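You operate a simulated robot arm through the tools that you are given. There is no shell and no other tool. Be economical: measure what you need, move in short steps, check, and stop when the job is done.

The job below is to be done with a simulated two-armed robot. You get a single attempt, and the scene is never put back.

Task
Lock the cabinet off: lever off, lock on, padlock on the hasp, then prove it dead.
Fine: the door stays shut and latched. Pinch, drop and damage nothing.

Only the result counts: the job must be done as asked and must still hold three seconds after the hand-in. Knocking over, shifting, dropping, spilling or breaking anything else fails it.

Robot
Two 7-joint arms with two-finger parallel grippers on one trunk, on a base that drives. Base frame: it is fixed to the floor where the robot stands at the start and does not move with it; the origin is under the middle of the robot, x ahead of it, y to its left, z up. Lengths are in mm, angles in degrees, forces in N, time in s.
The left shoulder is at the start at [50, 168, 1182], the right one opposite. With the tool pointing down near the work surface each hand reaches from about 100 to 660 mm from the robot's upright axis, wherever it stands, measured 20 degrees to its own side. Places, roughly: lever lock [600, -100, 900]; lower door lock [500, -200, 900]; main lever [600, 0, 1200]; padlock hasp [600, 0, 900]; upper door lock [500, -200, 1400]. Payload 1.57 kg a hand.
Tool frame (each hand has its own): the origin (TCP) lies between the finger pads and is the grasp point; the fingertips stand 30 mm ahead of it; z points along the fingers, y is the line along which they close. Largest opening 80 mm; finger width 17, thickness 12; the body of the gripper, 40 by 82 mm, starts 80 mm behind the TCP.
Orientation is that of the tool frame in the base frame, as a unit quaternion [x, y, z, w]. With the fingers straight down and closing along the base's y, the tool's x points along the base's -x, its y along +y and its z along -z.

Tools
- The arms move only by the tool play_rows. It takes "left_commands", "right_commands" or both (then of equal length, played together; a hand with none holds still); each is text: rows parted by semicolons, each of 6 numbers parted by spaces: the shift along the tool's x, y, z in units of 30 mm (1.0 is 30 mm), then the turn, a rotation vector about the tool's x, y, z in units of 8 degrees (1.0 is 8 degrees). In form: x y z wx wy wz; .... A call has 1 to 8 rows; each row shifts and turns the commanded pose from where the row before left it, along the tool's axes as they then stand. "left_gripper" and "right_gripper" are, for a hand that has rows, the opening, from 0 (shut) to 1 (fully open), set as the call begins (left out, the last holds). A call with a number of a shift or a turn outside -1 to 1 is refused whole. Rows are played at 5 a second. More than 50 mm and 8.6 degrees between two rows, or a gripper value outside its range, and nothing of the call is played. Where a pose cannot be reached the arm comes as near as it can. A force on the tool above 40 N (or 10 N above the force at the start of the call, whichever is more), or a blocked arm, ends the call early, and 0.2 s more pass. The fingers move at their own pace (about 45 mm/s each) and stop on an object; they squeeze with about 37 N. The grip force told is the motor's: it shows also when the fingers shut on nothing. Time passes only in rows, and 0.2 s behind the last, so rows that do not move let the fingers close. The reply holds the time, the measured pose of the TCP, the force on the tool along the base axes, the opening and the grip force, in the units named above and with some noise, with the torque about the TCP (base axes, N m) and any sound that the robot's microphone picked up.
- Cameras (640 x 400 px; columns grow to the right, rows downward): "scene" is now at [64.9, 65, 1363.7]; the picture's right is [0.93, -0.36, 0.00], its down [-0.30, -0.78, -0.55] and it looks along [0.20, 0.51, -0.84] (base axes); focal length 214 px, centre (320, 200). "left" rides on the left gripper at [72, 7, -122] in its tool frame; the picture's right is [-0.09, 1.00, 0.00], its down [-0.84, -0.08, -0.54] and it looks along [-0.54, -0.05, 0.84] (tool axes); focal length 238 px, centre (320, 200). "right" rides on the right gripper at [72, -7, -122] in its tool frame; the picture's right is [0.09, 1.00, 0.00], its down [-0.84, 0.08, -0.54] and it looks along [-0.54, 0.05, 0.84] (tool axes); focal length 238 px, centre (320, 200). There is no depth. A picture from a camera that has moved, and an enlarged one, comes with that camera's place and axes in the base frame and with its lens.
- get_image(camera): a new picture of that camera. It takes no simulated time.
- raise_lower(by): slides the trunk up (or, below 0, down) by that many mm; the arms and the scene camera ride with it, the base frame stays. It gives what a move gives, with no picture.
- roll_base(legs): drives the robot by 1 to 6 legs, each [ahead, left, turn to the left] in mm, mm and degrees, along the robot's own axes; the way and the turn of a leg run together, so that a leg with both is an arc; at most 1500 mm and 180 degrees a leg. The arms and the cameras ride along, it lands a little off, and it stops where it bumps. It gives what a move gives.
- head_to(pan, tilt): turns the head with the scene camera to pan (to the left, within 80 degrees either way) and tilt (down, from -29 to 69), counted from straight ahead of the robot. It gives what a move gives.
- enlarge(camera, box): a new picture of the part [left, top, right, bottom] of that camera's present view, enlarged. It takes no simulated time.
- sign_off(): hands the job in; it is judged then, once.

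Go step by step. Nothing tells you exact positions but the pictures and the camera data: compare them with the known pose of the tool, close in by small moves and look again before you grip or let go. The budget is 120 turns and 92 pictures, counting those below and the enlarged ones. Unless the task says otherwise, let go and move clear before handing in, and close with one line.

The tools are called after "Call:" as name(argument=value, ...) on one line, values as JSON. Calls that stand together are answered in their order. play_rows: Moves the arms, as the interface text tells. Its arguments: {"type":"object","properties":{"left_commands":{"type":"string"},"left_gripper":{"type":"number"},"right_commands":{"type":"string"},"right_gripper":{"type":"number"}},"required":[]} The other tools are called the same way: raise_lower (by) slides the trunk up or down; roll_base (legs) drives the base; head_to (pan, tilt) turns the head that bears the scene camera; get_image (camera) takes a picture; enlarge (camera, box) takes an enlarged picture of a part of a camera's view; sign_off () hands the job in.

At the start:

```text
time: 0.0
left_eef_pos: [454.2, 342.9, 1000.8]
left_orientation: [0.0, 1.0, 0.0, 0.001]
left_force: [-0.2, -0.7, 0.6]
left_moment: [-0.04, 0.0, -0.01]
left_width: 79.9
left_grasp_force: 0.1
right_eef_pos: [330.2, -108.4, 1149.9]
right_orientation: [0.001, 1.0, 0.0, 0.0]
right_force: [-0.6, -0.4, 0.5]
right_moment: [0.0, 0.01, -0.04]
right_width: 80.2
right_grasp_force: 0.1
trunk travel left (down, up): [-350.0, 93.0]
robot x, y, heading: [-4.2, -0.3, 0.0]
head pan, tilt: [69.0, 56.8]
```

scene: 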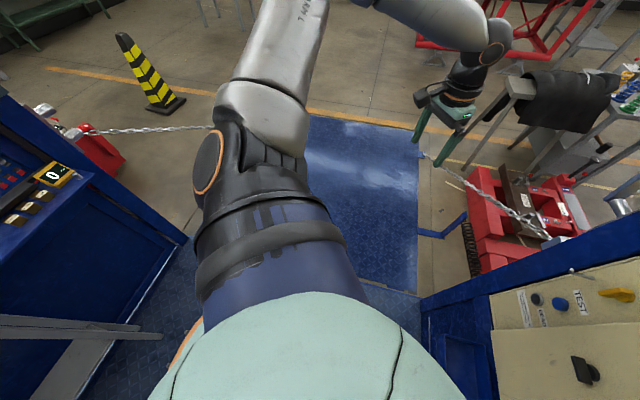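
right: 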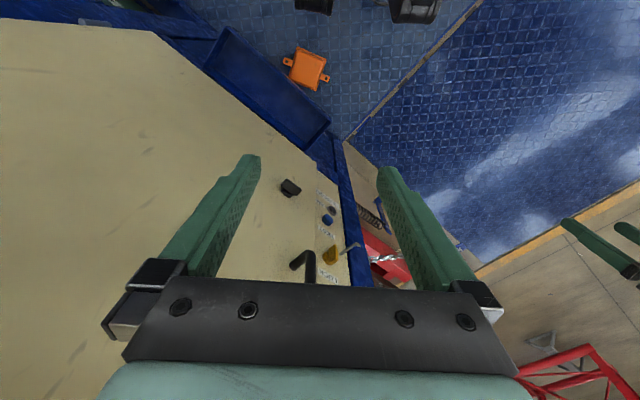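
left: 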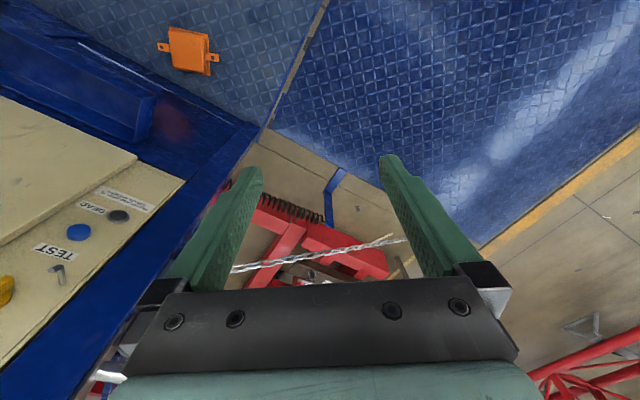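

I see part of a cream cabinet ahead with a test button and lamps. I'll turn the head to face it first.

Call:
head_to(pan=0, tilt=25)

Call:
get_image(camera="scene")

```text
time: 1.4
left_eef_pos: [454.3, 340.7, 1000.1]
left_orientation: [0.0, 1.0, 0.0, 0.0]
left_force: [0.5, 0.2, -0.3]
left_moment: [-0.02, 0.01, -0.03]
left_width: 80.1
left_grasp_force: 0.1
right_eef_pos: [330.7, -108.0, 1150.4]
right_orientation: [0.0, 1.0, 0.001, 0.0]
right_force: [-0.1, 1.1, 0.0]
right_moment: [0.05, 0.02, -0.02]
right_width: 79.8
right_grasp_force: 0.1
trunk travel left (down, up): [-350.0, 93.0]
robot x, y, heading: [-0.4, 0.5, -0.0]
head pan, tilt: [0.0, 25.0]
```

```text
88 pictures are left
camera scene: at [131.9, -0.6, 1409.9], right [0.0, -1.0, 0.0], down [-0.42, 0.0, -0.91], along [0.91, 0.0, -0.42], focal length 214 px, centre (320, 200)
```

scene: 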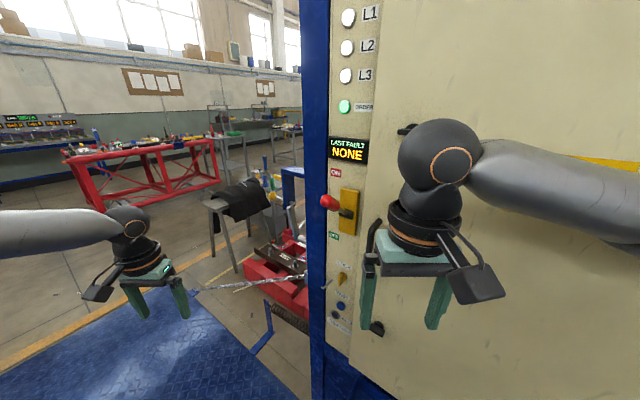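

The panel with its lever, displays and lower controls is partly hidden by the right hand. I'll zoom in.

Call:
enlarge(camera="scene", box=[300, 120, 460, 350])

Call:
enlarge(camera="right", box=[220, 20, 420, 300])

```text
1.74 times, centred on (380, 235) of scene
camera zoom: at [131.9, -0.6, 1409.9], right [0.0, -1.0, 0.0], down [-0.42, 0.0, -0.91], along [0.91, 0.0, -0.42], focal length 373 px, centre (216, 139)
```

zoom: 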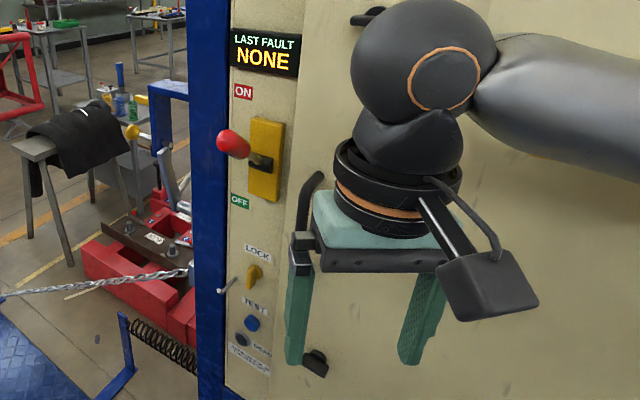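

```text
1.43 times, centred on (320, 160) of right
camera zoom: at [258.4, -114.3, 1273.3], right [-0.09, 1.0, 0.0], down [0.84, 0.08, 0.54], along [0.54, 0.05, -0.84], focal length 340 px, centre (320, 257)
```

zoom: 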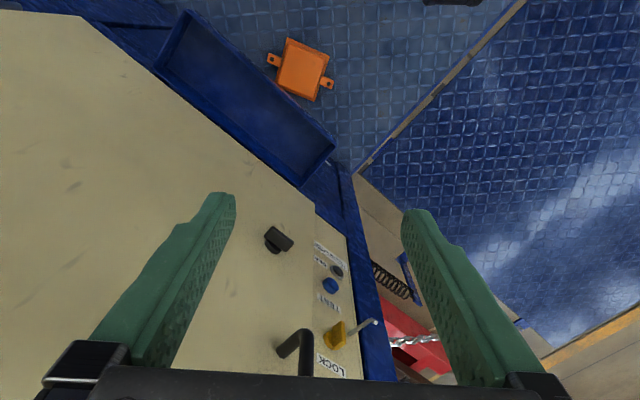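

The padlock isn't visible yet, so I'll look around and down.

Call:
head_to(pan=-70, tilt=45)

Call:
get_image(camera="scene")

Call:
head_to(pan=80, tilt=25)

Call:
get_image(camera="scene")

Call:
head_to(pan=25, tilt=60)

Call:
get_image(camera="scene")

```text
time: 2.8
left_eef_pos: [454.7, 341.5, 999.5]
left_orientation: [0.0, 1.0, 0.0, 0.0]
left_force: [0.4, -1.2, 0.4]
left_moment: [-0.02, -0.01, -0.02]
left_width: 80.2
left_grasp_force: 0.2
right_eef_pos: [331.3, -107.7, 1149.1]
right_orientation: [-0.001, 1.0, 0.0, 0.0]
right_force: [0.2, 0.1, -0.4]
right_moment: [-0.05, -0.01, 0.0]
right_width: 80.2
right_grasp_force: 0.1
trunk travel left (down, up): [-350.0, 93.0]
robot x, y, heading: [1.1, -0.6, -0.2]
head pan, tilt: [-70.0, 45.0]
```

```text
85 pictures are left
camera scene: at [67.7, -77.0, 1379.4], right [-0.94, -0.34, 0.0], down [-0.24, 0.66, -0.71], along [0.24, -0.66, -0.71], focal length 214 px, centre (320, 200)
```

scene: 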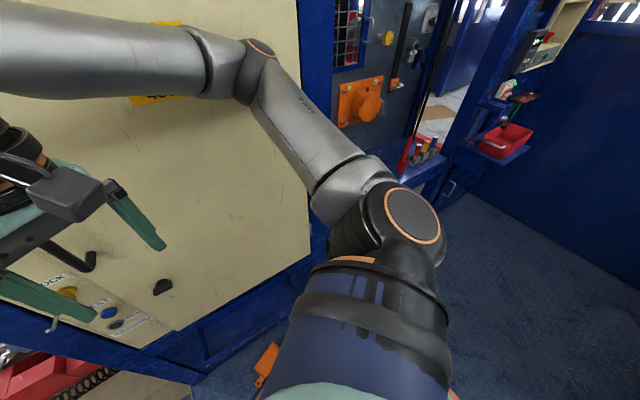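

```text
time: 5.2
left_eef_pos: [454.4, 341.0, 1000.8]
left_orientation: [-0.002, 1.0, -0.001, 0.001]
left_force: [-0.3, -0.5, 0.0]
left_moment: [0.01, 0.01, 0.0]
left_width: 80.1
left_grasp_force: 0.0
right_eef_pos: [330.7, -108.2, 1149.4]
right_orientation: [0.0, 1.0, 0.0, 0.0]
right_force: [0.2, -0.1, 0.0]
right_moment: [-0.03, 0.02, -0.02]
right_width: 80.1
right_grasp_force: 0.0
trunk travel left (down, up): [-350.0, 93.0]
robot x, y, heading: [-1.9, 1.7, 0.1]
head pan, tilt: [80.0, 25.0]
```

```text
84 pictures are left
camera scene: at [55.8, 90.1, 1409.9], right [0.98, -0.17, 0.0], down [-0.07, -0.42, -0.91], along [0.16, 0.89, -0.42], focal length 214 px, centre (320, 200)
```

scene: 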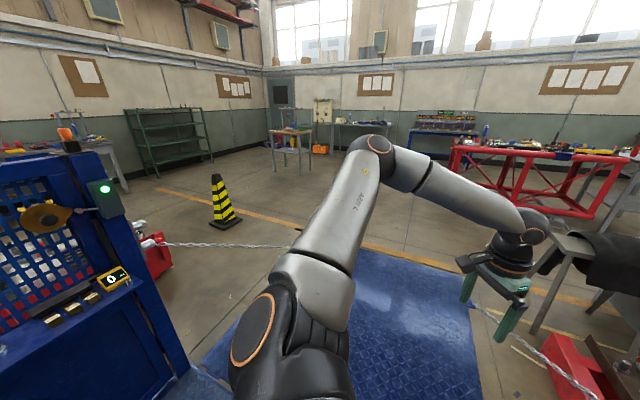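

```text
time: 6.4
left_eef_pos: [454.6, 341.1, 999.7]
left_orientation: [0.0, 1.0, 0.0, 0.0]
left_force: [0.1, -0.4, 0.0]
left_moment: [0.0, 0.0, 0.0]
left_width: 80.3
left_grasp_force: 0.1
right_eef_pos: [328.9, -106.7, 1149.5]
right_orientation: [0.0, 1.0, 0.0, 0.001]
right_force: [-0.3, -0.2, 0.2]
right_moment: [-0.02, -0.01, 0.02]
right_width: 80.1
right_grasp_force: 0.1
trunk travel left (down, up): [-350.0, 93.0]
robot x, y, heading: [-0.8, -1.3, -0.1]
head pan, tilt: [25.0, 60.0]
```

```text
83 pictures are left
camera scene: at [100.2, 27.6, 1359.9], right [0.42, -0.91, 0.0], down [-0.78, -0.37, -0.5], along [0.45, 0.21, -0.87], focal length 214 px, centre (320, 200)
```

scene: 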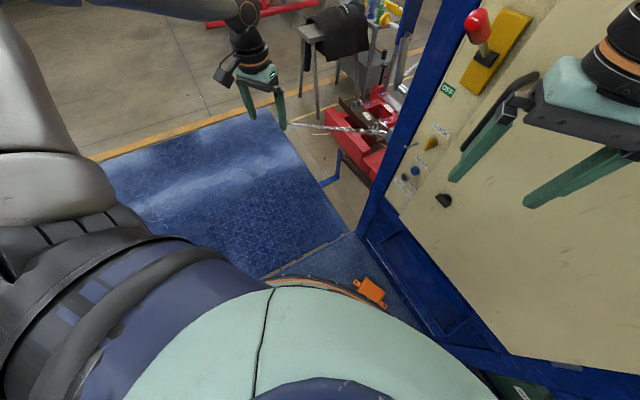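

The board at the back left looks like a lockout station with brass padlocks on a ledge. I'll zoom in there.

Call:
head_to(pan=80, tilt=35)

Call:
enlarge(camera="scene", box=[0, 80, 200, 280])

Call:
head_to(pan=-80, tilt=25)

Call:
get_image(camera="scene")

```text
time: 7.6
left_eef_pos: [454.8, 342.3, 1000.3]
left_orientation: [0.0, 1.0, 0.0, 0.001]
left_force: [0.2, 0.5, 0.0]
left_moment: [0.02, -0.02, 0.01]
left_width: 79.8
left_grasp_force: 0.2
right_eef_pos: [329.6, -108.7, 1150.5]
right_orientation: [-0.001, 1.0, 0.0, -0.001]
right_force: [-0.2, -0.2, 0.0]
right_moment: [0.01, 0.03, 0.0]
right_width: 79.8
right_grasp_force: 0.1
trunk travel left (down, up): [-350.0, 93.0]
robot x, y, heading: [1.0, 2.2, -0.1]
head pan, tilt: [80.0, 35.0]
```

```text
2.00 times, centred on (100, 180) of scene
camera zoom: at [55.1, 86.1, 1394.1], right [0.98, -0.17, 0.0], down [-0.1, -0.57, -0.82], along [0.14, 0.81, -0.57], focal length 429 px, centre (760, 240)
```

zoom: 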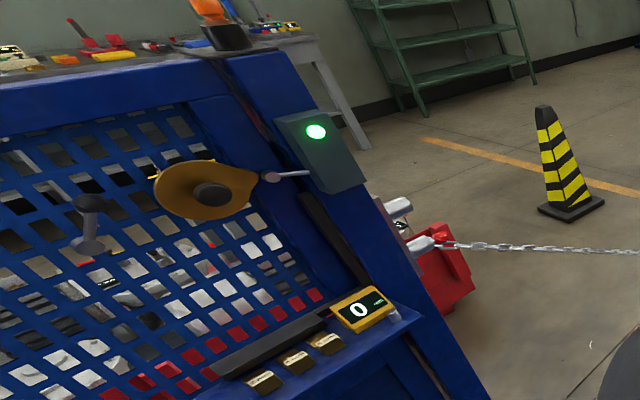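

```text
time: 10.1
left_eef_pos: [455.0, 341.1, 1000.9]
left_orientation: [0.0, 1.0, 0.0, -0.001]
left_force: [-1.1, 0.2, -1.1]
left_moment: [-0.02, -0.02, 0.02]
left_width: 80.0
left_grasp_force: 0.1
right_eef_pos: [329.8, -108.5, 1150.0]
right_orientation: [0.0, 1.0, 0.0, 0.0]
right_force: [0.3, -0.2, 0.1]
right_moment: [0.02, -0.03, -0.02]
right_width: 80.0
right_grasp_force: 0.0
trunk travel left (down, up): [-350.0, 93.0]
robot x, y, heading: [-0.4, -0.5, -0.0]
head pan, tilt: [-80.0, 25.0]
```

```text
81 pictures are left
camera scene: at [55.8, -91.3, 1409.9], right [-0.98, -0.17, 0.0], down [-0.07, 0.42, -0.91], along [0.16, -0.89, -0.42], focal length 214 px, centre (320, 200)
```

scene: 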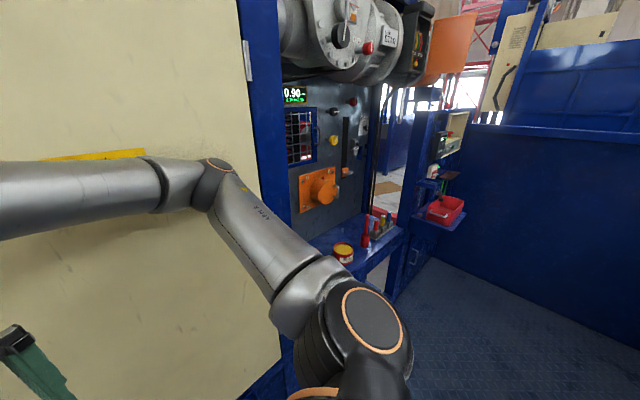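

This is a multi-station cell. I'll zoom on the red bin and the right side for the padlock.

Call:
enlarge(camera="scene", box=[400, 80, 520, 240])

Call:
enlarge(camera="scene", box=[280, 80, 420, 280])

```text
2.50 times, centred on (460, 160) of scene
camera zoom: at [55.8, -91.3, 1409.9], right [-0.98, -0.17, 0.0], down [-0.07, 0.42, -0.91], along [0.16, -0.89, -0.42], focal length 536 px, centre (-30, 300)
```

zoom: 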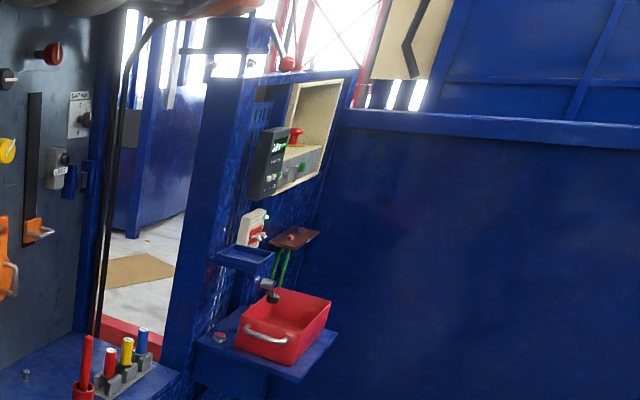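

```text
2.00 times, centred on (350, 180) of scene
camera zoom: at [55.8, -91.3, 1409.9], right [-0.98, -0.17, 0.0], down [-0.07, 0.42, -0.91], along [0.16, -0.89, -0.42], focal length 429 px, centre (260, 240)
```

zoom: 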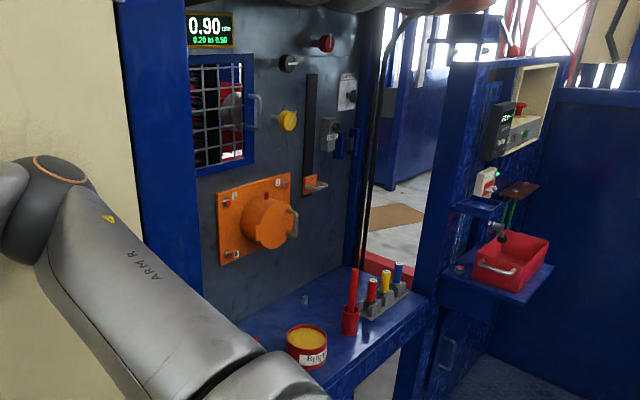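

No padlock seen yet. I'll back off 300 mm so that the cabinet front comes clear of the right hand.

Call:
roll_base(legs=[[-300, 0, 0]])

Call:
head_to(pan=-10, tilt=25)

Call:
get_image(camera="scene")

```text
time: 12.2
left_eef_pos: [147.6, 341.6, 1000.0]
left_orientation: [0.001, 1.0, 0.0, 0.0]
left_force: [0.3, 0.7, 0.7]
left_moment: [-0.02, -0.01, 0.01]
left_width: 80.1
left_grasp_force: 0.0
right_eef_pos: [22.2, -108.4, 1150.2]
right_orientation: [0.0, 1.0, 0.001, 0.001]
right_force: [-0.3, 1.2, -1.1]
right_moment: [0.05, 0.0, 0.01]
right_width: 80.1
right_grasp_force: 0.1
trunk travel left (down, up): [-350.0, 93.0]
robot x, y, heading: [-308.0, 3.0, -0.1]
head pan, tilt: [-80.0, 25.0]
```

```text
time: 13.6
left_eef_pos: [148.4, 341.9, 999.6]
left_orientation: [0.0, 1.0, 0.0, 0.0]
left_force: [-0.1, 0.0, -0.5]
left_moment: [-0.01, 0.03, -0.03]
left_width: 80.2
left_grasp_force: 0.1
right_eef_pos: [23.8, -108.6, 1151.7]
right_orientation: [-0.001, 1.0, 0.0, 0.0]
right_force: [0.5, 0.2, 0.4]
right_moment: [0.04, 0.01, 0.0]
right_width: 80.1
right_grasp_force: 0.0
trunk travel left (down, up): [-350.0, 93.0]
robot x, y, heading: [-307.2, -0.8, -0.1]
head pan, tilt: [-10.0, 25.0]
```

```text
78 pictures are left
camera scene: at [-176.2, -16.7, 1409.9], right [-0.17, -0.98, 0.0], down [-0.42, 0.07, -0.91], along [0.89, -0.16, -0.42], focal length 214 px, centre (320, 200)
```

scene: 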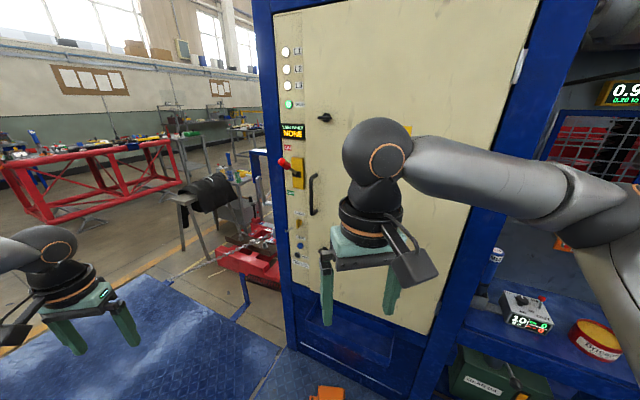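

Now the whole cabinet front is in view except behind the right hand. I'll zoom on the strip and look to both sides and lower.

Call:
enlarge(camera="scene", box=[255, 110, 355, 270])

Call:
head_to(pan=-40, tilt=45)

Call:
get_image(camera="scene")

```text
2.50 times, centred on (305, 190) of scene
camera zoom: at [-176.2, -16.7, 1409.9], right [-0.17, -0.98, 0.0], down [-0.42, 0.07, -0.91], along [0.89, -0.16, -0.42], focal length 536 px, centre (358, 225)
```

zoom: 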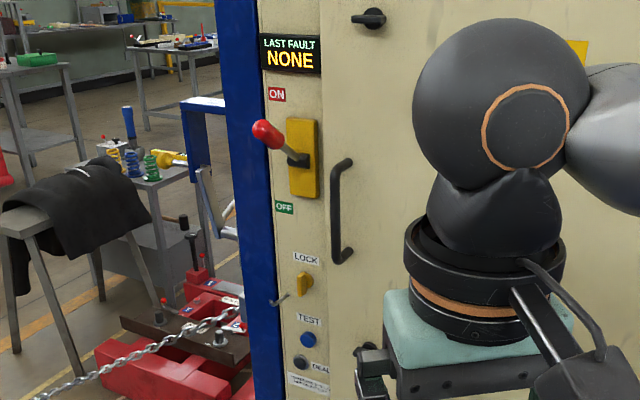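

```text
time: 14.5
left_eef_pos: [147.5, 341.8, 999.2]
left_orientation: [0.0, 1.0, 0.001, 0.0]
left_force: [0.4, 0.5, -0.4]
left_moment: [-0.04, 0.0, 0.0]
left_width: 79.9
left_grasp_force: 0.0
right_eef_pos: [22.3, -107.7, 1149.4]
right_orientation: [-0.001, 1.0, 0.001, 0.0]
right_force: [-0.1, -0.1, -0.2]
right_moment: [0.02, -0.01, 0.03]
right_width: 79.8
right_grasp_force: 0.0
trunk travel left (down, up): [-350.0, 93.0]
robot x, y, heading: [-307.7, 0.5, 0.1]
head pan, tilt: [-40.0, 45.0]
```

```text
76 pictures are left
camera scene: at [-204.6, -52.8, 1379.4], right [-0.64, -0.77, 0.0], down [-0.54, 0.45, -0.71], along [0.54, -0.45, -0.71], focal length 214 px, centre (320, 200)
```

scene: 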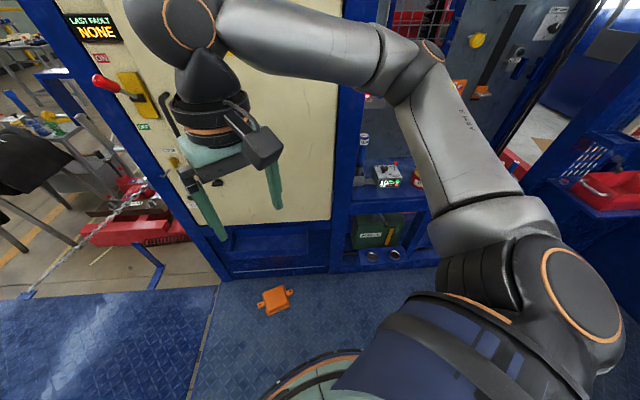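

Still no padlock in view. I'll turn the base to survey what is behind.

Call:
roll_base(legs=[[0, 0, 110]])

Call:
head_to(pan=10, tilt=30)

Call:
get_image(camera="scene")

Call:
head_to(pan=75, tilt=30)

Call:
get_image(camera="scene")

```text
time: 19.6
left_eef_pos: [-788.2, 304.5, 1000.0]
left_orientation: [0.824, -0.567, 0.0, 0.0]
left_force: [-0.4, 0.1, 0.2]
left_moment: [0.0, -0.03, 0.02]
left_width: 79.9
left_grasp_force: 0.0
right_eef_pos: [-324.4, 346.3, 1150.0]
right_orientation: [0.825, -0.566, 0.0, 0.0]
right_force: [0.9, -0.4, 0.9]
right_moment: [0.01, 0.02, -0.03]
right_width: 79.9
right_grasp_force: 0.1
trunk travel left (down, up): [-350.0, 93.0]
robot x, y, heading: [-307.9, 0.6, 111.0]
head pan, tilt: [-40.0, 45.0]
```

```text
time: 20.8
left_eef_pos: [-787.4, 303.1, 999.5]
left_orientation: [0.824, -0.567, 0.001, 0.001]
left_force: [-1.1, 0.5, 0.3]
left_moment: [-0.01, 0.05, 0.07]
left_width: 80.1
left_grasp_force: 0.1
right_eef_pos: [-324.0, 347.5, 1150.5]
right_orientation: [0.824, -0.566, 0.0, -0.001]
right_force: [1.0, -1.6, -0.4]
right_moment: [0.02, 0.04, 0.02]
right_width: 79.8
right_grasp_force: 0.0
trunk travel left (down, up): [-350.0, 93.0]
robot x, y, heading: [-309.8, -4.2, 111.0]
head pan, tilt: [10.0, 30.0]
```

```text
75 pictures are left
camera scene: at [-367.7, 114.3, 1402.0], right [0.86, 0.51, 0.0], down [0.26, -0.43, -0.87], along [-0.44, 0.74, -0.5], focal length 214 px, centre (320, 200)
```

scene: 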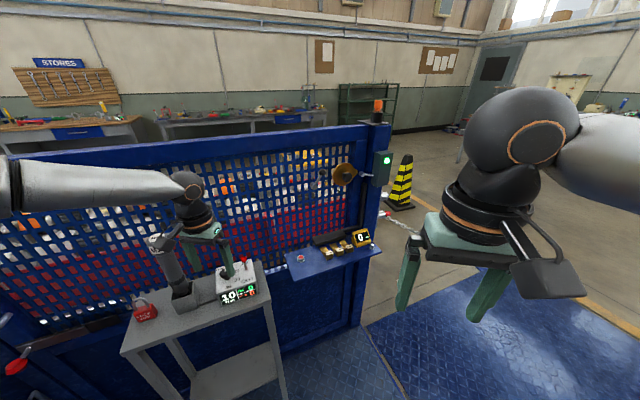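

```text
time: 22.1
left_eef_pos: [-788.7, 301.2, 999.1]
left_orientation: [0.823, -0.568, 0.0, 0.001]
left_force: [0.6, 0.2, 0.2]
left_moment: [0.01, 0.0, -0.02]
left_width: 79.9
left_grasp_force: 0.1
right_eef_pos: [-323.7, 346.3, 1150.6]
right_orientation: [0.824, -0.566, 0.0, 0.0]
right_force: [-0.4, -0.7, 1.0]
right_moment: [0.01, -0.02, 0.02]
right_width: 80.3
right_grasp_force: 0.0
trunk travel left (down, up): [-350.0, 93.0]
robot x, y, heading: [-305.6, 1.1, 110.7]
head pan, tilt: [75.0, 30.0]
```

```text
74 pictures are left
camera scene: at [-411.2, 27.4, 1402.0], right [-0.1, 0.99, 0.0], down [0.5, 0.05, -0.87], along [-0.86, -0.09, -0.5], focal length 214 px, centre (320, 200)
```

scene: 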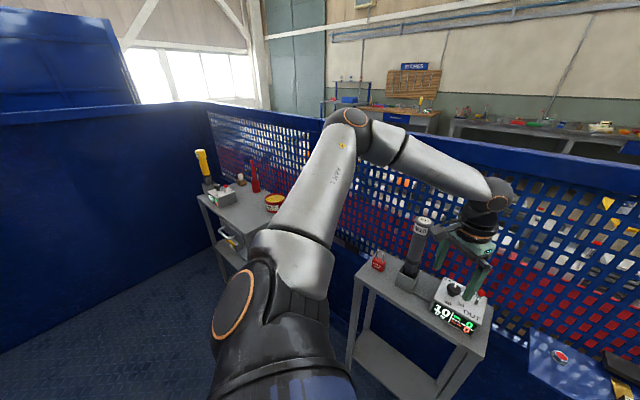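

A red padlock stands on a grey cart at the rear left, beside a cylinder in a holder and a box with a display. I'll zoom in.

Call:
enlarge(camera="scene", box=[350, 200, 510, 350])

Call:
head_to(pan=40, tilt=40)

Call:
get_image(camera="scene")

Call:
get_image(camera="left")

```text
2.67 times, centred on (430, 275) of scene
camera zoom: at [-411.2, 27.4, 1402.0], right [-0.1, 0.99, 0.0], down [0.5, 0.05, -0.87], along [-0.86, -0.09, -0.5], focal length 572 px, centre (27, 0)
```

zoom: 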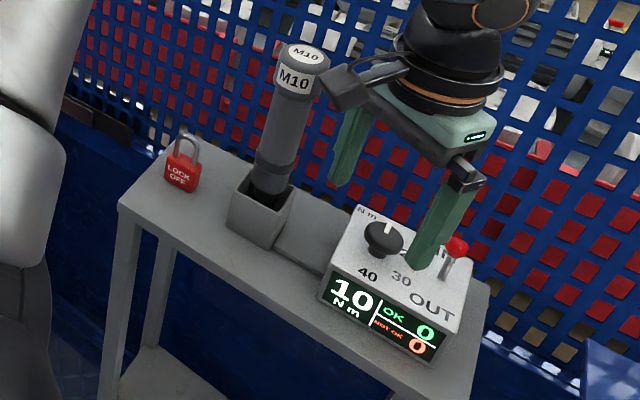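

```text
time: 23.1
left_eef_pos: [-788.0, 301.9, 999.5]
left_orientation: [0.823, -0.567, 0.0, 0.001]
left_force: [-0.4, -0.2, 0.1]
left_moment: [-0.02, 0.02, 0.02]
left_width: 79.9
left_grasp_force: 0.0
right_eef_pos: [-324.0, 346.4, 1149.9]
right_orientation: [0.824, -0.566, -0.001, 0.001]
right_force: [0.2, -0.2, 0.4]
right_moment: [-0.02, -0.02, 0.01]
right_width: 80.1
right_grasp_force: 0.0
trunk travel left (down, up): [-350.0, 93.0]
robot x, y, heading: [-304.5, 2.0, 110.8]
head pan, tilt: [40.0, 40.0]
```

```text
72 pictures are left
camera scene: at [-395.6, 78.0, 1386.6], right [0.49, 0.87, 0.0], down [0.56, -0.31, -0.77], along [-0.67, 0.37, -0.64], focal length 214 px, centre (320, 200)
```

scene: 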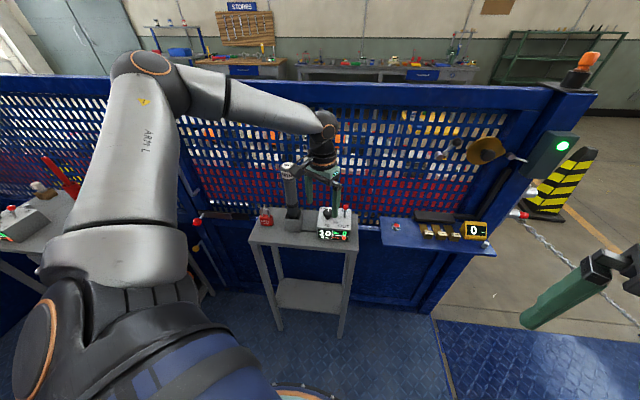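

```text
71 pictures are left
camera left: at [-767.9, 233.3, 1122.2], right [-0.96, -0.27, 0.0], down [-0.23, 0.81, 0.54], along [-0.15, 0.52, -0.84], focal length 238 px, centre (320, 200)
```

left: 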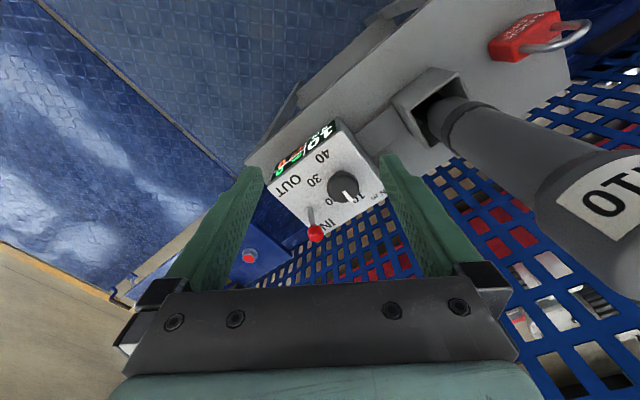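

The red padlock is on the grey cart, roughly (-954, 173, 825). First I'll do the lever and lock, so I turn back to the panel, whose outward normal looks to be about (-0.87, 0.5), and tuck the left arm.

Call:
roll_base(legs=[[0, 0, -111]])

Call:
play_rows(left_commands="1 0 0 0 0 0;1 0 0 0 0 0;1 0 0 0 0 0;1 0 0 0 0 0;1 0 0 0 0 0")

Call:
roll_base(legs=[[0, 0, -30]])

Call:
head_to(pan=0, tilt=30)

Call:
get_image(camera="scene")

```text
time: 28.2
left_eef_pos: [154.0, 333.2, 999.7]
left_orientation: [0.008, 1.0, 0.0, 0.0]
left_force: [0.4, 0.0, -0.5]
left_moment: [-0.01, -0.01, 0.01]
left_width: 79.9
left_grasp_force: 0.0
right_eef_pos: [22.8, -113.4, 1149.8]
right_orientation: [0.008, 1.0, 0.0, 0.0]
right_force: [0.1, 0.5, -0.5]
right_moment: [0.01, -0.04, 0.0]
right_width: 80.0
right_grasp_force: 0.0
trunk travel left (down, up): [-350.0, 93.0]
robot x, y, heading: [-305.1, -2.4, -1.1]
head pan, tilt: [40.0, 40.0]
```

```text
time: 29.4
left_eef_pos: [2.3, 334.6, 1000.4]
left_orientation: [0.008, 1.0, 0.0, 0.001]
left_force: [-1.0, -0.1, 0.2]
left_moment: [0.0, -0.04, -0.02]
left_width: 80.1
left_grasp_force: 0.2
right_eef_pos: [20.9, -113.5, 1150.6]
right_orientation: [0.008, 1.0, 0.0, 0.0]
right_force: [0.1, -0.1, 0.6]
right_moment: [0.02, -0.02, -0.01]
right_width: 80.0
right_grasp_force: 0.1
trunk travel left (down, up): [-350.0, 93.0]
robot x, y, heading: [-308.2, -0.5, -1.2]
head pan, tilt: [40.0, 40.0]
```

```text
time: 31.3
left_eef_pos: [127.8, 137.6, 999.3]
left_orientation: [0.264, 0.964, 0.0, 0.0]
left_force: [0.1, -0.3, 0.0]
left_moment: [0.03, 0.01, -0.02]
left_width: 79.9
left_grasp_force: 0.0
right_eef_pos: [-78.3, -260.9, 1149.4]
right_orientation: [0.264, 0.964, 0.001, 0.0]
right_force: [0.1, -0.3, -1.2]
right_moment: [-0.02, -0.02, -0.02]
right_width: 79.9
right_grasp_force: 0.1
trunk travel left (down, up): [-350.0, 93.0]
robot x, y, heading: [-308.9, 1.2, -30.8]
head pan, tilt: [40.0, 40.0]
```

```text
time: 32.3
left_eef_pos: [127.6, 137.8, 999.5]
left_orientation: [0.265, 0.964, 0.0, 0.0]
left_force: [0.3, 0.4, -0.1]
left_moment: [0.01, -0.05, 0.01]
left_width: 80.2
left_grasp_force: 0.0
right_eef_pos: [-77.6, -260.8, 1149.6]
right_orientation: [0.264, 0.965, 0.0, 0.0]
right_force: [0.8, -0.3, 0.0]
right_moment: [-0.02, -0.01, 0.0]
right_width: 80.0
right_grasp_force: 0.0
trunk travel left (down, up): [-350.0, 93.0]
robot x, y, heading: [-306.5, -1.0, -30.7]
head pan, tilt: [0.0, 30.0]
```

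```text
70 pictures are left
camera scene: at [-194.7, -67.1, 1402.0], right [-0.51, -0.86, 0.0], down [-0.43, 0.25, -0.87], along [0.75, -0.44, -0.5], focal length 214 px, centre (320, 200)
```

scene: 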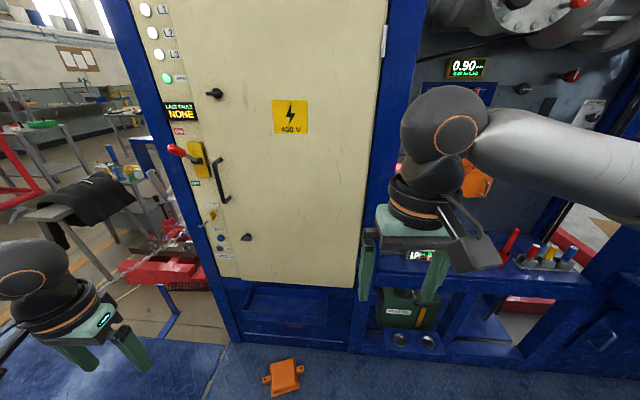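

The door seems turned a bit more than 30°. I'll zoom to measure its angle from its bottom edge and sign.

Call:
enlarge(camera="scene", box=[150, 60, 370, 200])

Call:
enlarge(camera="scene", box=[180, 180, 380, 320])

```text
2.86 times, centred on (260, 130) of scene
camera zoom: at [-194.7, -67.1, 1402.0], right [-0.51, -0.86, 0.0], down [-0.43, 0.25, -0.87], along [0.75, -0.44, -0.5], focal length 613 px, centre (491, 400)
```

zoom: 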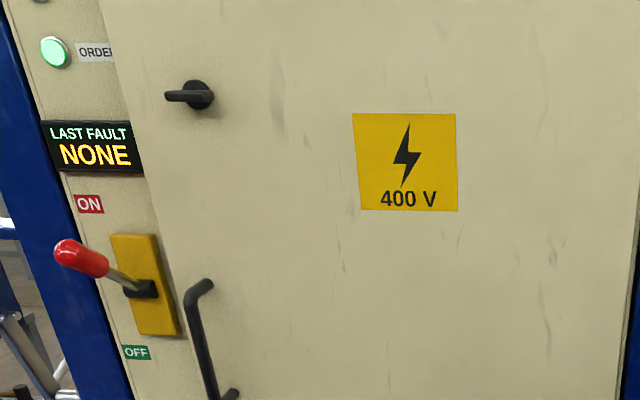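

```text
2.86 times, centred on (280, 250) of scene
camera zoom: at [-194.7, -67.1, 1402.0], right [-0.51, -0.86, 0.0], down [-0.43, 0.25, -0.87], along [0.75, -0.44, -0.5], focal length 613 px, centre (434, 57)
```

zoom: 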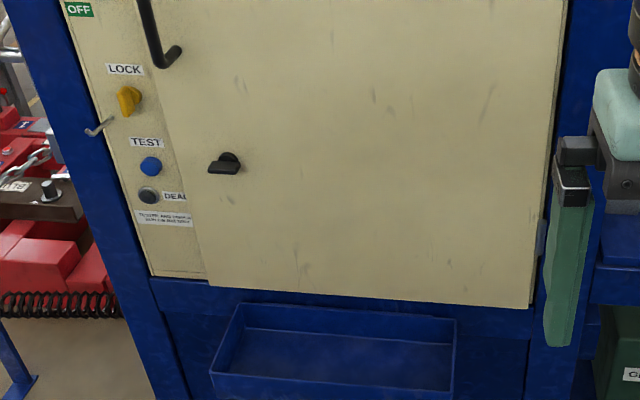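

Panel normal is about (-0.81, 0.59), so a heading of about -36° is square to it. I'll turn there, then drive to stand in front of the control strip.

Call:
roll_base(legs=[[0, 0, -5.3], [0, 530, 0]])

Call:
get_image(camera="scene")

```text
time: 36.0
left_eef_pos: [452.8, 535.2, 1000.0]
left_orientation: [0.306, 0.952, 0.001, 0.0]
left_force: [-0.6, 1.3, -0.2]
left_moment: [0.01, 0.03, -0.02]
left_width: 80.1
left_grasp_force: 0.1
right_eef_pos: [212.6, 155.9, 1151.0]
right_orientation: [0.307, 0.952, 0.0, 0.0]
right_force: [0.0, 0.5, -0.3]
right_moment: [-0.04, 0.01, -0.02]
right_width: 80.0
right_grasp_force: 0.0
trunk travel left (down, up): [-350.0, 93.0]
robot x, y, heading: [7.3, 437.6, -35.6]
head pan, tilt: [0.0, 30.0]
```

```text
67 pictures are left
camera scene: at [113.4, 359.8, 1402.0], right [-0.58, -0.81, 0.0], down [-0.41, 0.29, -0.87], along [0.7, -0.51, -0.5], focal length 214 px, centre (320, 200)
```

scene: 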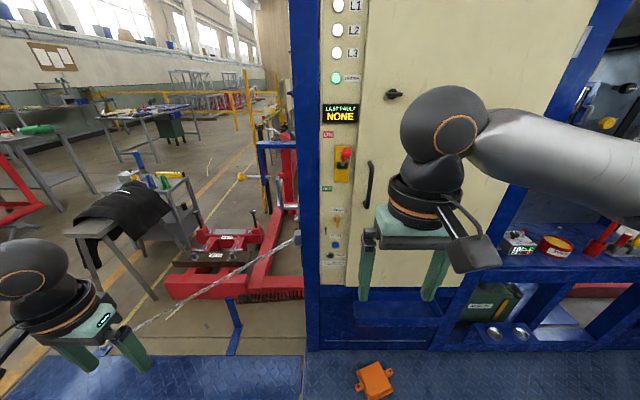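

Now I'll extend the right hand forward and pitch it so that its fingers point to the panel.

Call:
play_rows(right_commands="-1 0 0 0 0 0;-1 0 0 0 0 0;-1 0 0 0 0 0;-1 0 0 0 0 0;0 0 0 0 -1 0;0 0 0 0 -1 0;0 0 0 0 -1 0;0 0 0 0 -1 0")

Call:
play_rows(right_commands="0 0 0 0 -1 0;0 0 0 0 -1 0;0 0 0 0 -1 0;0 0 0 0 -1 0;0 0 0 0 -1 0;0 0 0 0 -1 0;0 0 0 0 -1 0;0 0 0 0 -0.25 0", right_gripper=0)

Call:
get_image(camera="right")

```text
time: 37.8
left_eef_pos: [451.8, 534.2, 999.7]
left_orientation: [0.307, 0.952, 0.0, 0.0]
left_force: [0.4, 0.2, -0.2]
left_moment: [0.0, -0.01, 0.0]
left_width: 80.1
left_grasp_force: 0.2
right_eef_pos: [310.9, 85.2, 1150.6]
right_orientation: [0.295, 0.915, -0.084, 0.264]
right_force: [0.1, -0.5, -0.2]
right_moment: [0.0, -0.03, -0.03]
right_width: 80.0
right_grasp_force: 0.1
trunk travel left (down, up): [-350.0, 93.0]
robot x, y, heading: [9.5, 435.4, -35.7]
head pan, tilt: [0.0, 30.0]
```

```text
time: 39.5
left_eef_pos: [451.8, 535.7, 1000.1]
left_orientation: [0.306, 0.952, 0.0, 0.0]
left_force: [0.3, 0.2, -0.5]
left_moment: [0.03, -0.02, -0.05]
left_width: 80.1
left_grasp_force: 0.0
right_eef_pos: [308.8, 86.7, 1150.8]
right_orientation: [0.216, 0.674, -0.216, 0.673]
right_force: [0.0, -0.6, -0.3]
right_moment: [0.01, -0.03, 0.0]
right_width: 0.0
right_grasp_force: 21.3
trunk travel left (down, up): [-350.0, 93.0]
robot x, y, heading: [3.2, 434.9, -35.6]
head pan, tilt: [0.0, 30.0]
```

```text
66 pictures are left
camera right: at [207.0, 152.1, 1079.3], right [0.58, 0.81, -0.09], down [-0.4, 0.38, 0.84], along [0.71, -0.45, 0.54], focal length 238 px, centre (320, 200)
```

right: 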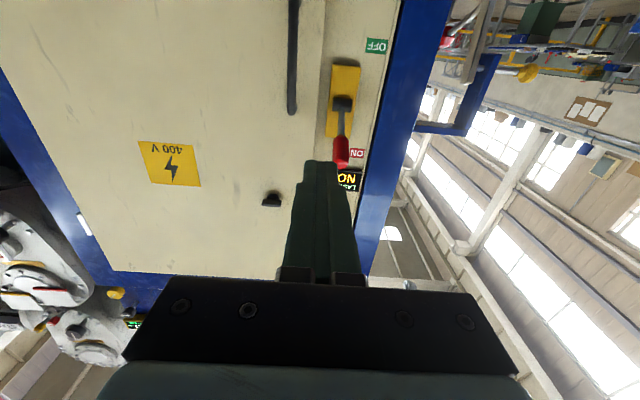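

The tool now points to the panel. I'll zoom the scene camera on the strip to refine positions and see the hasp.

Call:
enlarge(camera="scene", box=[300, 90, 400, 270])

Call:
enlarge(camera="scene", box=[310, 195, 370, 270])

```text
2.22 times, centred on (350, 180) of scene
camera zoom: at [113.2, 359.4, 1402.0], right [-0.58, -0.81, 0.0], down [-0.41, 0.29, -0.87], along [0.7, -0.51, -0.5], focal length 477 px, centre (253, 244)
```

zoom: 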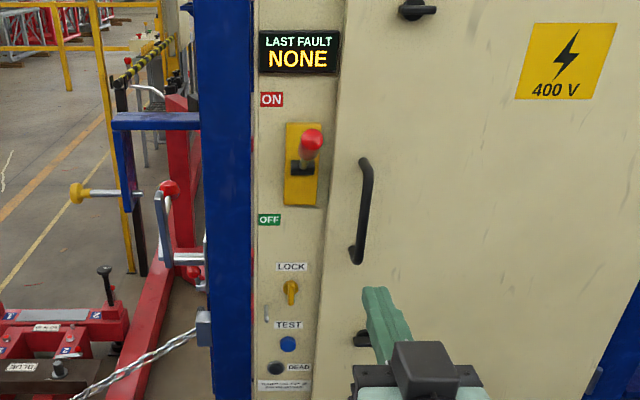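

```text
5.33 times, centred on (340, 232) of scene
camera zoom: at [113.2, 359.4, 1402.0], right [-0.58, -0.81, 0.0], down [-0.41, 0.29, -0.87], along [0.7, -0.51, -0.5], focal length 1144 px, centre (213, 27)
```

zoom: 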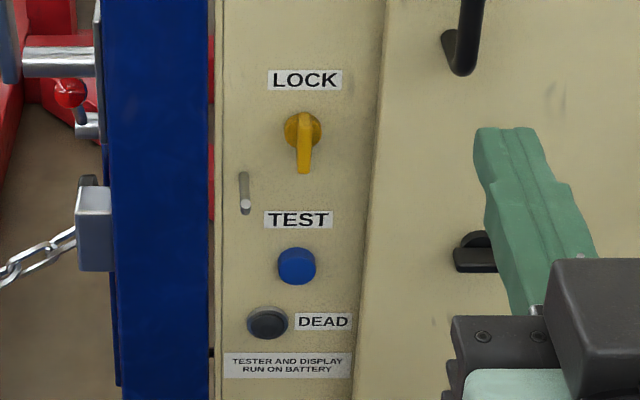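

The hasp is a peg sticking out about 40 mm at about (637, -40, 900), below-left of the LOCK knob (about (592, -65, 951)), and TEST is at about (611, -72, 815). I'll raise the right hand above the lever, then drive forward 150 mm.

Call:
play_rows(right_commands="-1 0 0 0 0 0;-1 0 0 0 0 0;-1 0 0 0 0 0;-1 0 0 0 0 0;-0.3 0 0 0 0 0")

Call:
roll_base(legs=[[150, 0, 0]])

Call:
get_image(camera="scene")

Call:
get_image(camera="right")

```text
time: 40.8
left_eef_pos: [451.5, 535.3, 999.0]
left_orientation: [0.306, 0.952, 0.001, 0.0]
left_force: [0.0, -0.6, 0.2]
left_moment: [-0.02, 0.0, -0.01]
left_width: 80.0
left_grasp_force: 0.0
right_eef_pos: [312.2, 84.4, 1279.1]
right_orientation: [0.216, 0.673, -0.216, 0.673]
right_force: [-0.2, -0.2, 0.3]
right_moment: [0.02, 0.02, -0.01]
right_width: 0.0
right_grasp_force: 21.3
trunk travel left (down, up): [-350.0, 93.0]
robot x, y, heading: [8.7, 438.3, -35.7]
head pan, tilt: [0.0, 30.0]
```

```text
time: 42.1
left_eef_pos: [572.2, 447.4, 1000.3]
left_orientation: [0.308, 0.952, 0.0, 0.0]
left_force: [0.3, -0.3, -0.3]
left_moment: [0.02, 0.01, 0.01]
left_width: 80.2
left_grasp_force: 0.1
right_eef_pos: [431.4, -1.8, 1279.3]
right_orientation: [0.217, 0.673, -0.217, 0.673]
right_force: [0.2, 0.8, 0.5]
right_moment: [0.02, -0.02, 0.0]
right_width: 0.1
right_grasp_force: 21.2
trunk travel left (down, up): [-350.0, 93.0]
robot x, y, heading: [127.0, 351.3, -36.1]
head pan, tilt: [0.0, 30.0]
```

```text
63 pictures are left
camera scene: at [233.6, 272.7, 1401.8], right [-0.58, -0.81, 0.0], down [-0.41, 0.29, -0.87], along [0.7, -0.51, -0.5], focal length 214 px, centre (320, 200)
```

scene: 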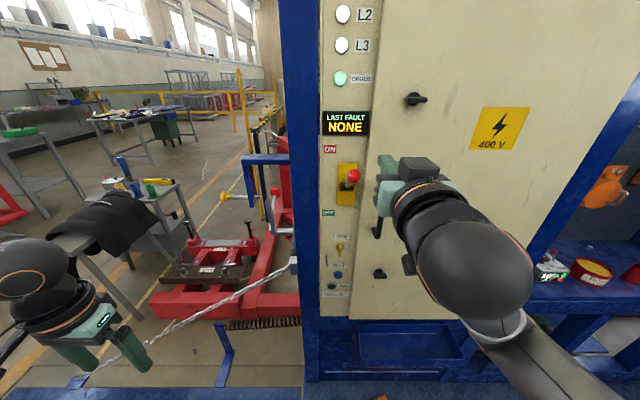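

```text
62 pictures are left
camera right: at [328.3, 63.8, 1208.1], right [0.58, 0.81, -0.09], down [-0.39, 0.38, 0.84], along [0.71, -0.45, 0.54], focal length 238 px, centre (320, 200)
```

right: 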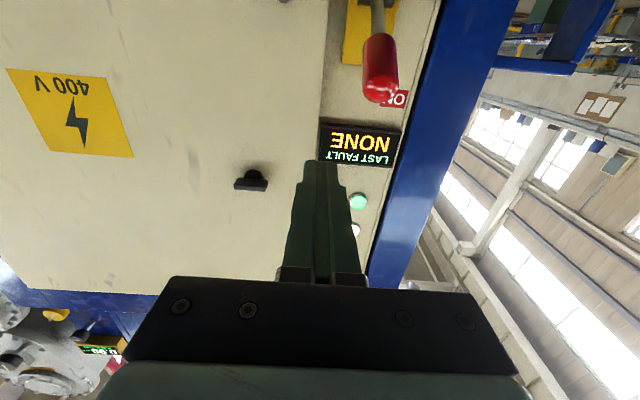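

Triangulated, the lever ball is at about (516, -14, 1222). I'll shift left 40 mm and forward 80 mm, to sit above it.

Call:
play_rows(right_commands="0 0.67 0 0 0 0;0 0.67 0 0 0 0;0 0 0.9 0 0 0;0 0 0.9 0 0 0;0 0 0.87 0 0 0")

Call:
enlarge(camera="scene", box=[300, 110, 460, 240])

Call:
get_image(camera="right")

```text
time: 43.3
left_eef_pos: [572.9, 448.3, 999.4]
left_orientation: [0.308, 0.951, 0.0, -0.001]
left_force: [-0.2, 1.1, 0.3]
left_moment: [0.02, -0.01, -0.03]
left_width: 80.1
left_grasp_force: 0.0
right_eef_pos: [519.9, -16.0, 1278.6]
right_orientation: [0.217, 0.673, -0.217, 0.673]
right_force: [0.3, -0.2, -0.4]
right_moment: [0.01, -0.01, 0.03]
right_width: 0.3
right_grasp_force: 21.2
trunk travel left (down, up): [-350.0, 93.0]
robot x, y, heading: [125.1, 351.8, -35.9]
head pan, tilt: [0.0, 30.0]
```

```text
3.08 times, centred on (380, 175) of scene
camera zoom: at [233.1, 273.1, 1401.9], right [-0.58, -0.81, 0.0], down [-0.41, 0.29, -0.87], along [0.7, -0.51, -0.5], focal length 660 px, centre (135, 277)
```

zoom: 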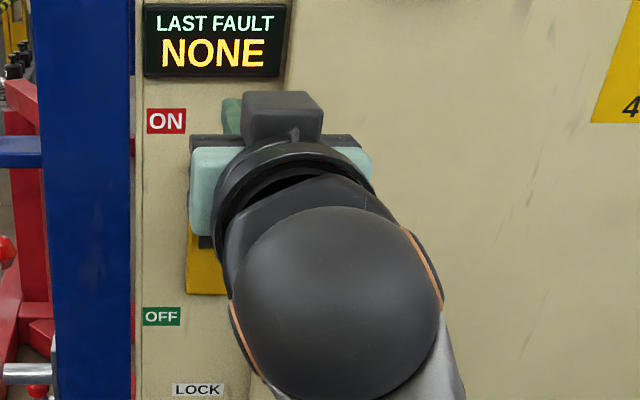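

```text
60 pictures are left
camera right: at [417.4, 50.2, 1207.7], right [0.58, 0.81, -0.09], down [-0.4, 0.38, 0.84], along [0.71, -0.45, 0.54], focal length 238 px, centre (320, 200)
```

right: 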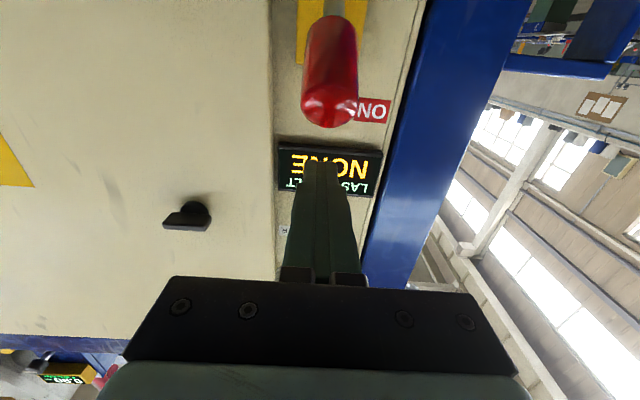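

The finger is aligned over the lever handle (s about 292), so I push down step by step.

Call:
play_rows(right_commands="0.7 0 0 0 0 0;0.7 0 0 0 0 0;0.7 0 0 0 0 0;0.7 0 0 0 0 0")

Call:
get_image(camera="right")

```text
time: 44.3
left_eef_pos: [572.4, 448.7, 1000.1]
left_orientation: [0.308, 0.951, 0.0, 0.001]
left_force: [0.9, 0.4, 0.1]
left_moment: [-0.02, -0.02, 0.02]
left_width: 80.0
left_grasp_force: 0.1
right_eef_pos: [519.5, -16.8, 1192.8]
right_orientation: [0.217, 0.674, -0.217, 0.672]
right_force: [-1.6, 0.9, -0.6]
right_moment: [-0.06, 0.0, 0.01]
right_width: 0.3
right_grasp_force: 21.4
trunk travel left (down, up): [-350.0, 93.0]
robot x, y, heading: [126.0, 350.6, -35.7]
head pan, tilt: [0.0, 30.0]
```

```text
59 pictures are left
camera right: at [416.5, 50.4, 1122.2], right [0.58, 0.81, -0.09], down [-0.39, 0.38, 0.84], along [0.71, -0.45, 0.54], focal length 238 px, centre (320, 200)
```

right: 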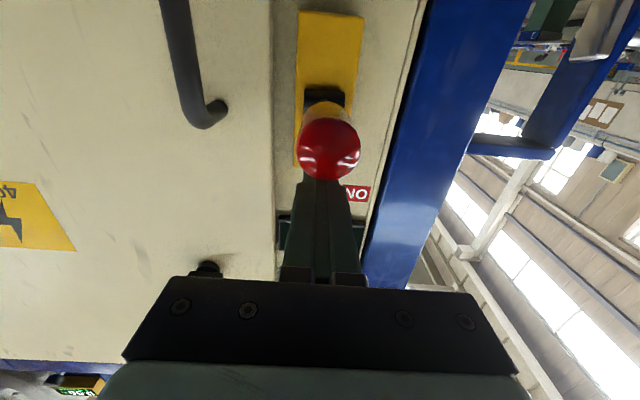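

The lever is coming down with little force; I continue.

Call:
play_rows(right_commands="0.6 0 0 0 0 0;0.6 0 0 0 0 0;0.6 0 0 0 0 0;0.4 0 0 0 0 0")

Call:
get_image(camera="right")

Call:
get_image(camera="scene")

```text
time: 45.3
left_eef_pos: [572.5, 448.0, 999.5]
left_orientation: [0.307, 0.952, 0.001, 0.0]
left_force: [-0.1, 0.6, 0.2]
left_moment: [0.0, 0.01, 0.0]
left_width: 80.2
left_grasp_force: 0.2
right_eef_pos: [514.4, -36.3, 1141.9]
right_orientation: [0.203, 0.66, -0.251, 0.678]
right_force: [0.2, 0.4, -0.3]
right_moment: [0.02, -0.04, 0.0]
right_width: 0.0
right_grasp_force: 21.0
trunk travel left (down, up): [-350.0, 93.0]
robot x, y, heading: [125.4, 349.7, -35.8]
head pan, tilt: [0.0, 30.0]
```

```text
58 pictures are left
camera right: at [414.8, 28.3, 1066.1], right [0.61, 0.78, -0.15], down [-0.38, 0.45, 0.81], along [0.69, -0.43, 0.57], focal length 238 px, centre (320, 200)
```

right: 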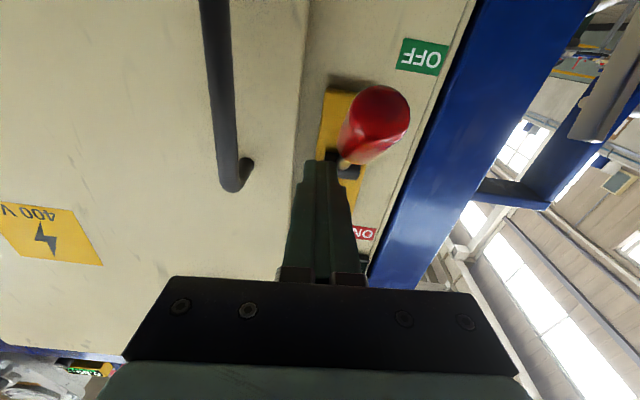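

```text
57 pictures are left
camera scene: at [233.0, 273.2, 1402.0], right [-0.58, -0.81, 0.0], down [-0.41, 0.29, -0.87], along [0.7, -0.51, -0.5], focal length 214 px, centre (320, 200)
```

scene: 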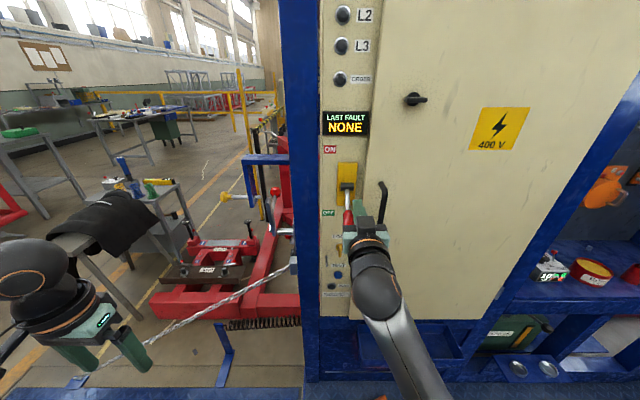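

The lamps have gone out, so the lever is off, but the arm ran near a joint limit and twisted slightly. I retract and check the lever.

Call:
play_rows(right_commands="0 0 -1 0 0 0;0 0 -1 0 0 0;0 0 -1 0 0 0;0 0 -1 0 0 0")

Call:
enlarge(camera="scene", box=[300, 130, 420, 300])

```text
time: 45.9
left_eef_pos: [572.3, 448.4, 1000.4]
left_orientation: [0.307, 0.952, 0.0, 0.0]
left_force: [-0.8, 0.3, 1.0]
left_moment: [-0.03, -0.01, 0.04]
left_width: 80.1
left_grasp_force: 0.1
right_eef_pos: [476.9, -17.2, 1201.0]
right_orientation: [0.173, 0.609, -0.293, 0.717]
right_force: [-0.6, -0.1, 0.3]
right_moment: [0.01, -0.02, 0.0]
right_width: 0.0
right_grasp_force: 21.1
trunk travel left (down, up): [-350.0, 93.0]
robot x, y, heading: [128.6, 349.2, -36.0]
head pan, tilt: [0.0, 30.0]
stopped in row 2 (right hand): the arm was blocked; the commanded pose is now the measured one
```

```text
2.35 times, centred on (360, 215) of scene
camera zoom: at [233.0, 273.1, 1402.0], right [-0.58, -0.81, 0.0], down [-0.41, 0.29, -0.87], along [0.7, -0.51, -0.5], focal length 505 px, centre (226, 165)
```

zoom: 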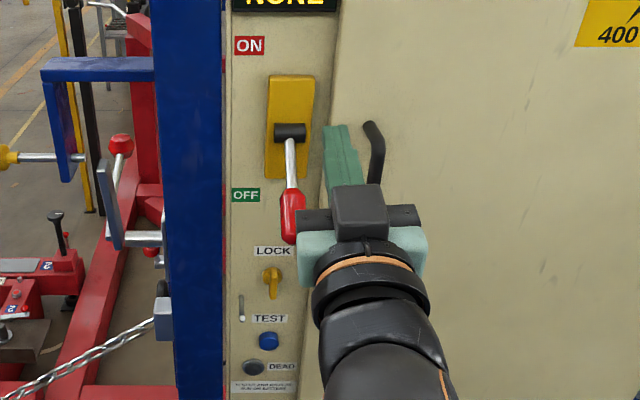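

The lever is fully down at OFF. The arm is too folded, so I back the base away to unblock it.

Call:
roll_base(legs=[[-150, 0, 0]])

Call:
get_image(camera="scene")

```text
time: 47.2
left_eef_pos: [453.0, 534.3, 1000.5]
left_orientation: [0.308, 0.951, 0.0, 0.0]
left_force: [0.0, 0.3, -0.1]
left_moment: [-0.02, -0.01, -0.01]
left_width: 80.0
left_grasp_force: 0.1
right_eef_pos: [355.8, 68.5, 1200.9]
right_orientation: [0.173, 0.608, -0.294, 0.717]
right_force: [0.6, -0.1, -0.1]
right_moment: [-0.03, 0.01, -0.01]
right_width: 0.1
right_grasp_force: 21.7
trunk travel left (down, up): [-350.0, 93.0]
robot x, y, heading: [5.1, 437.7, -35.8]
head pan, tilt: [0.0, 30.0]
```

```text
55 pictures are left
camera scene: at [112.6, 359.6, 1402.1], right [-0.59, -0.81, 0.0], down [-0.4, 0.29, -0.87], along [0.7, -0.51, -0.5], focal length 214 px, centre (320, 200)
```

scene: 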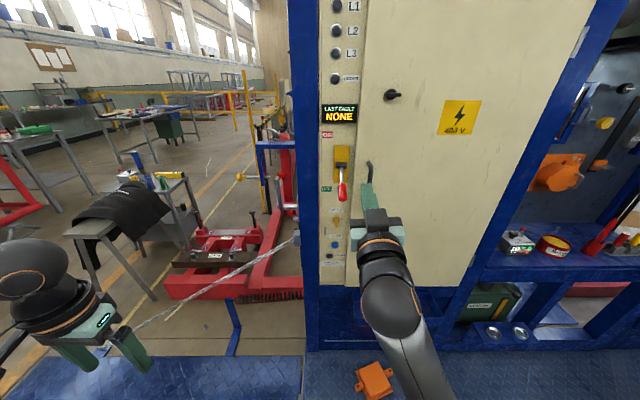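

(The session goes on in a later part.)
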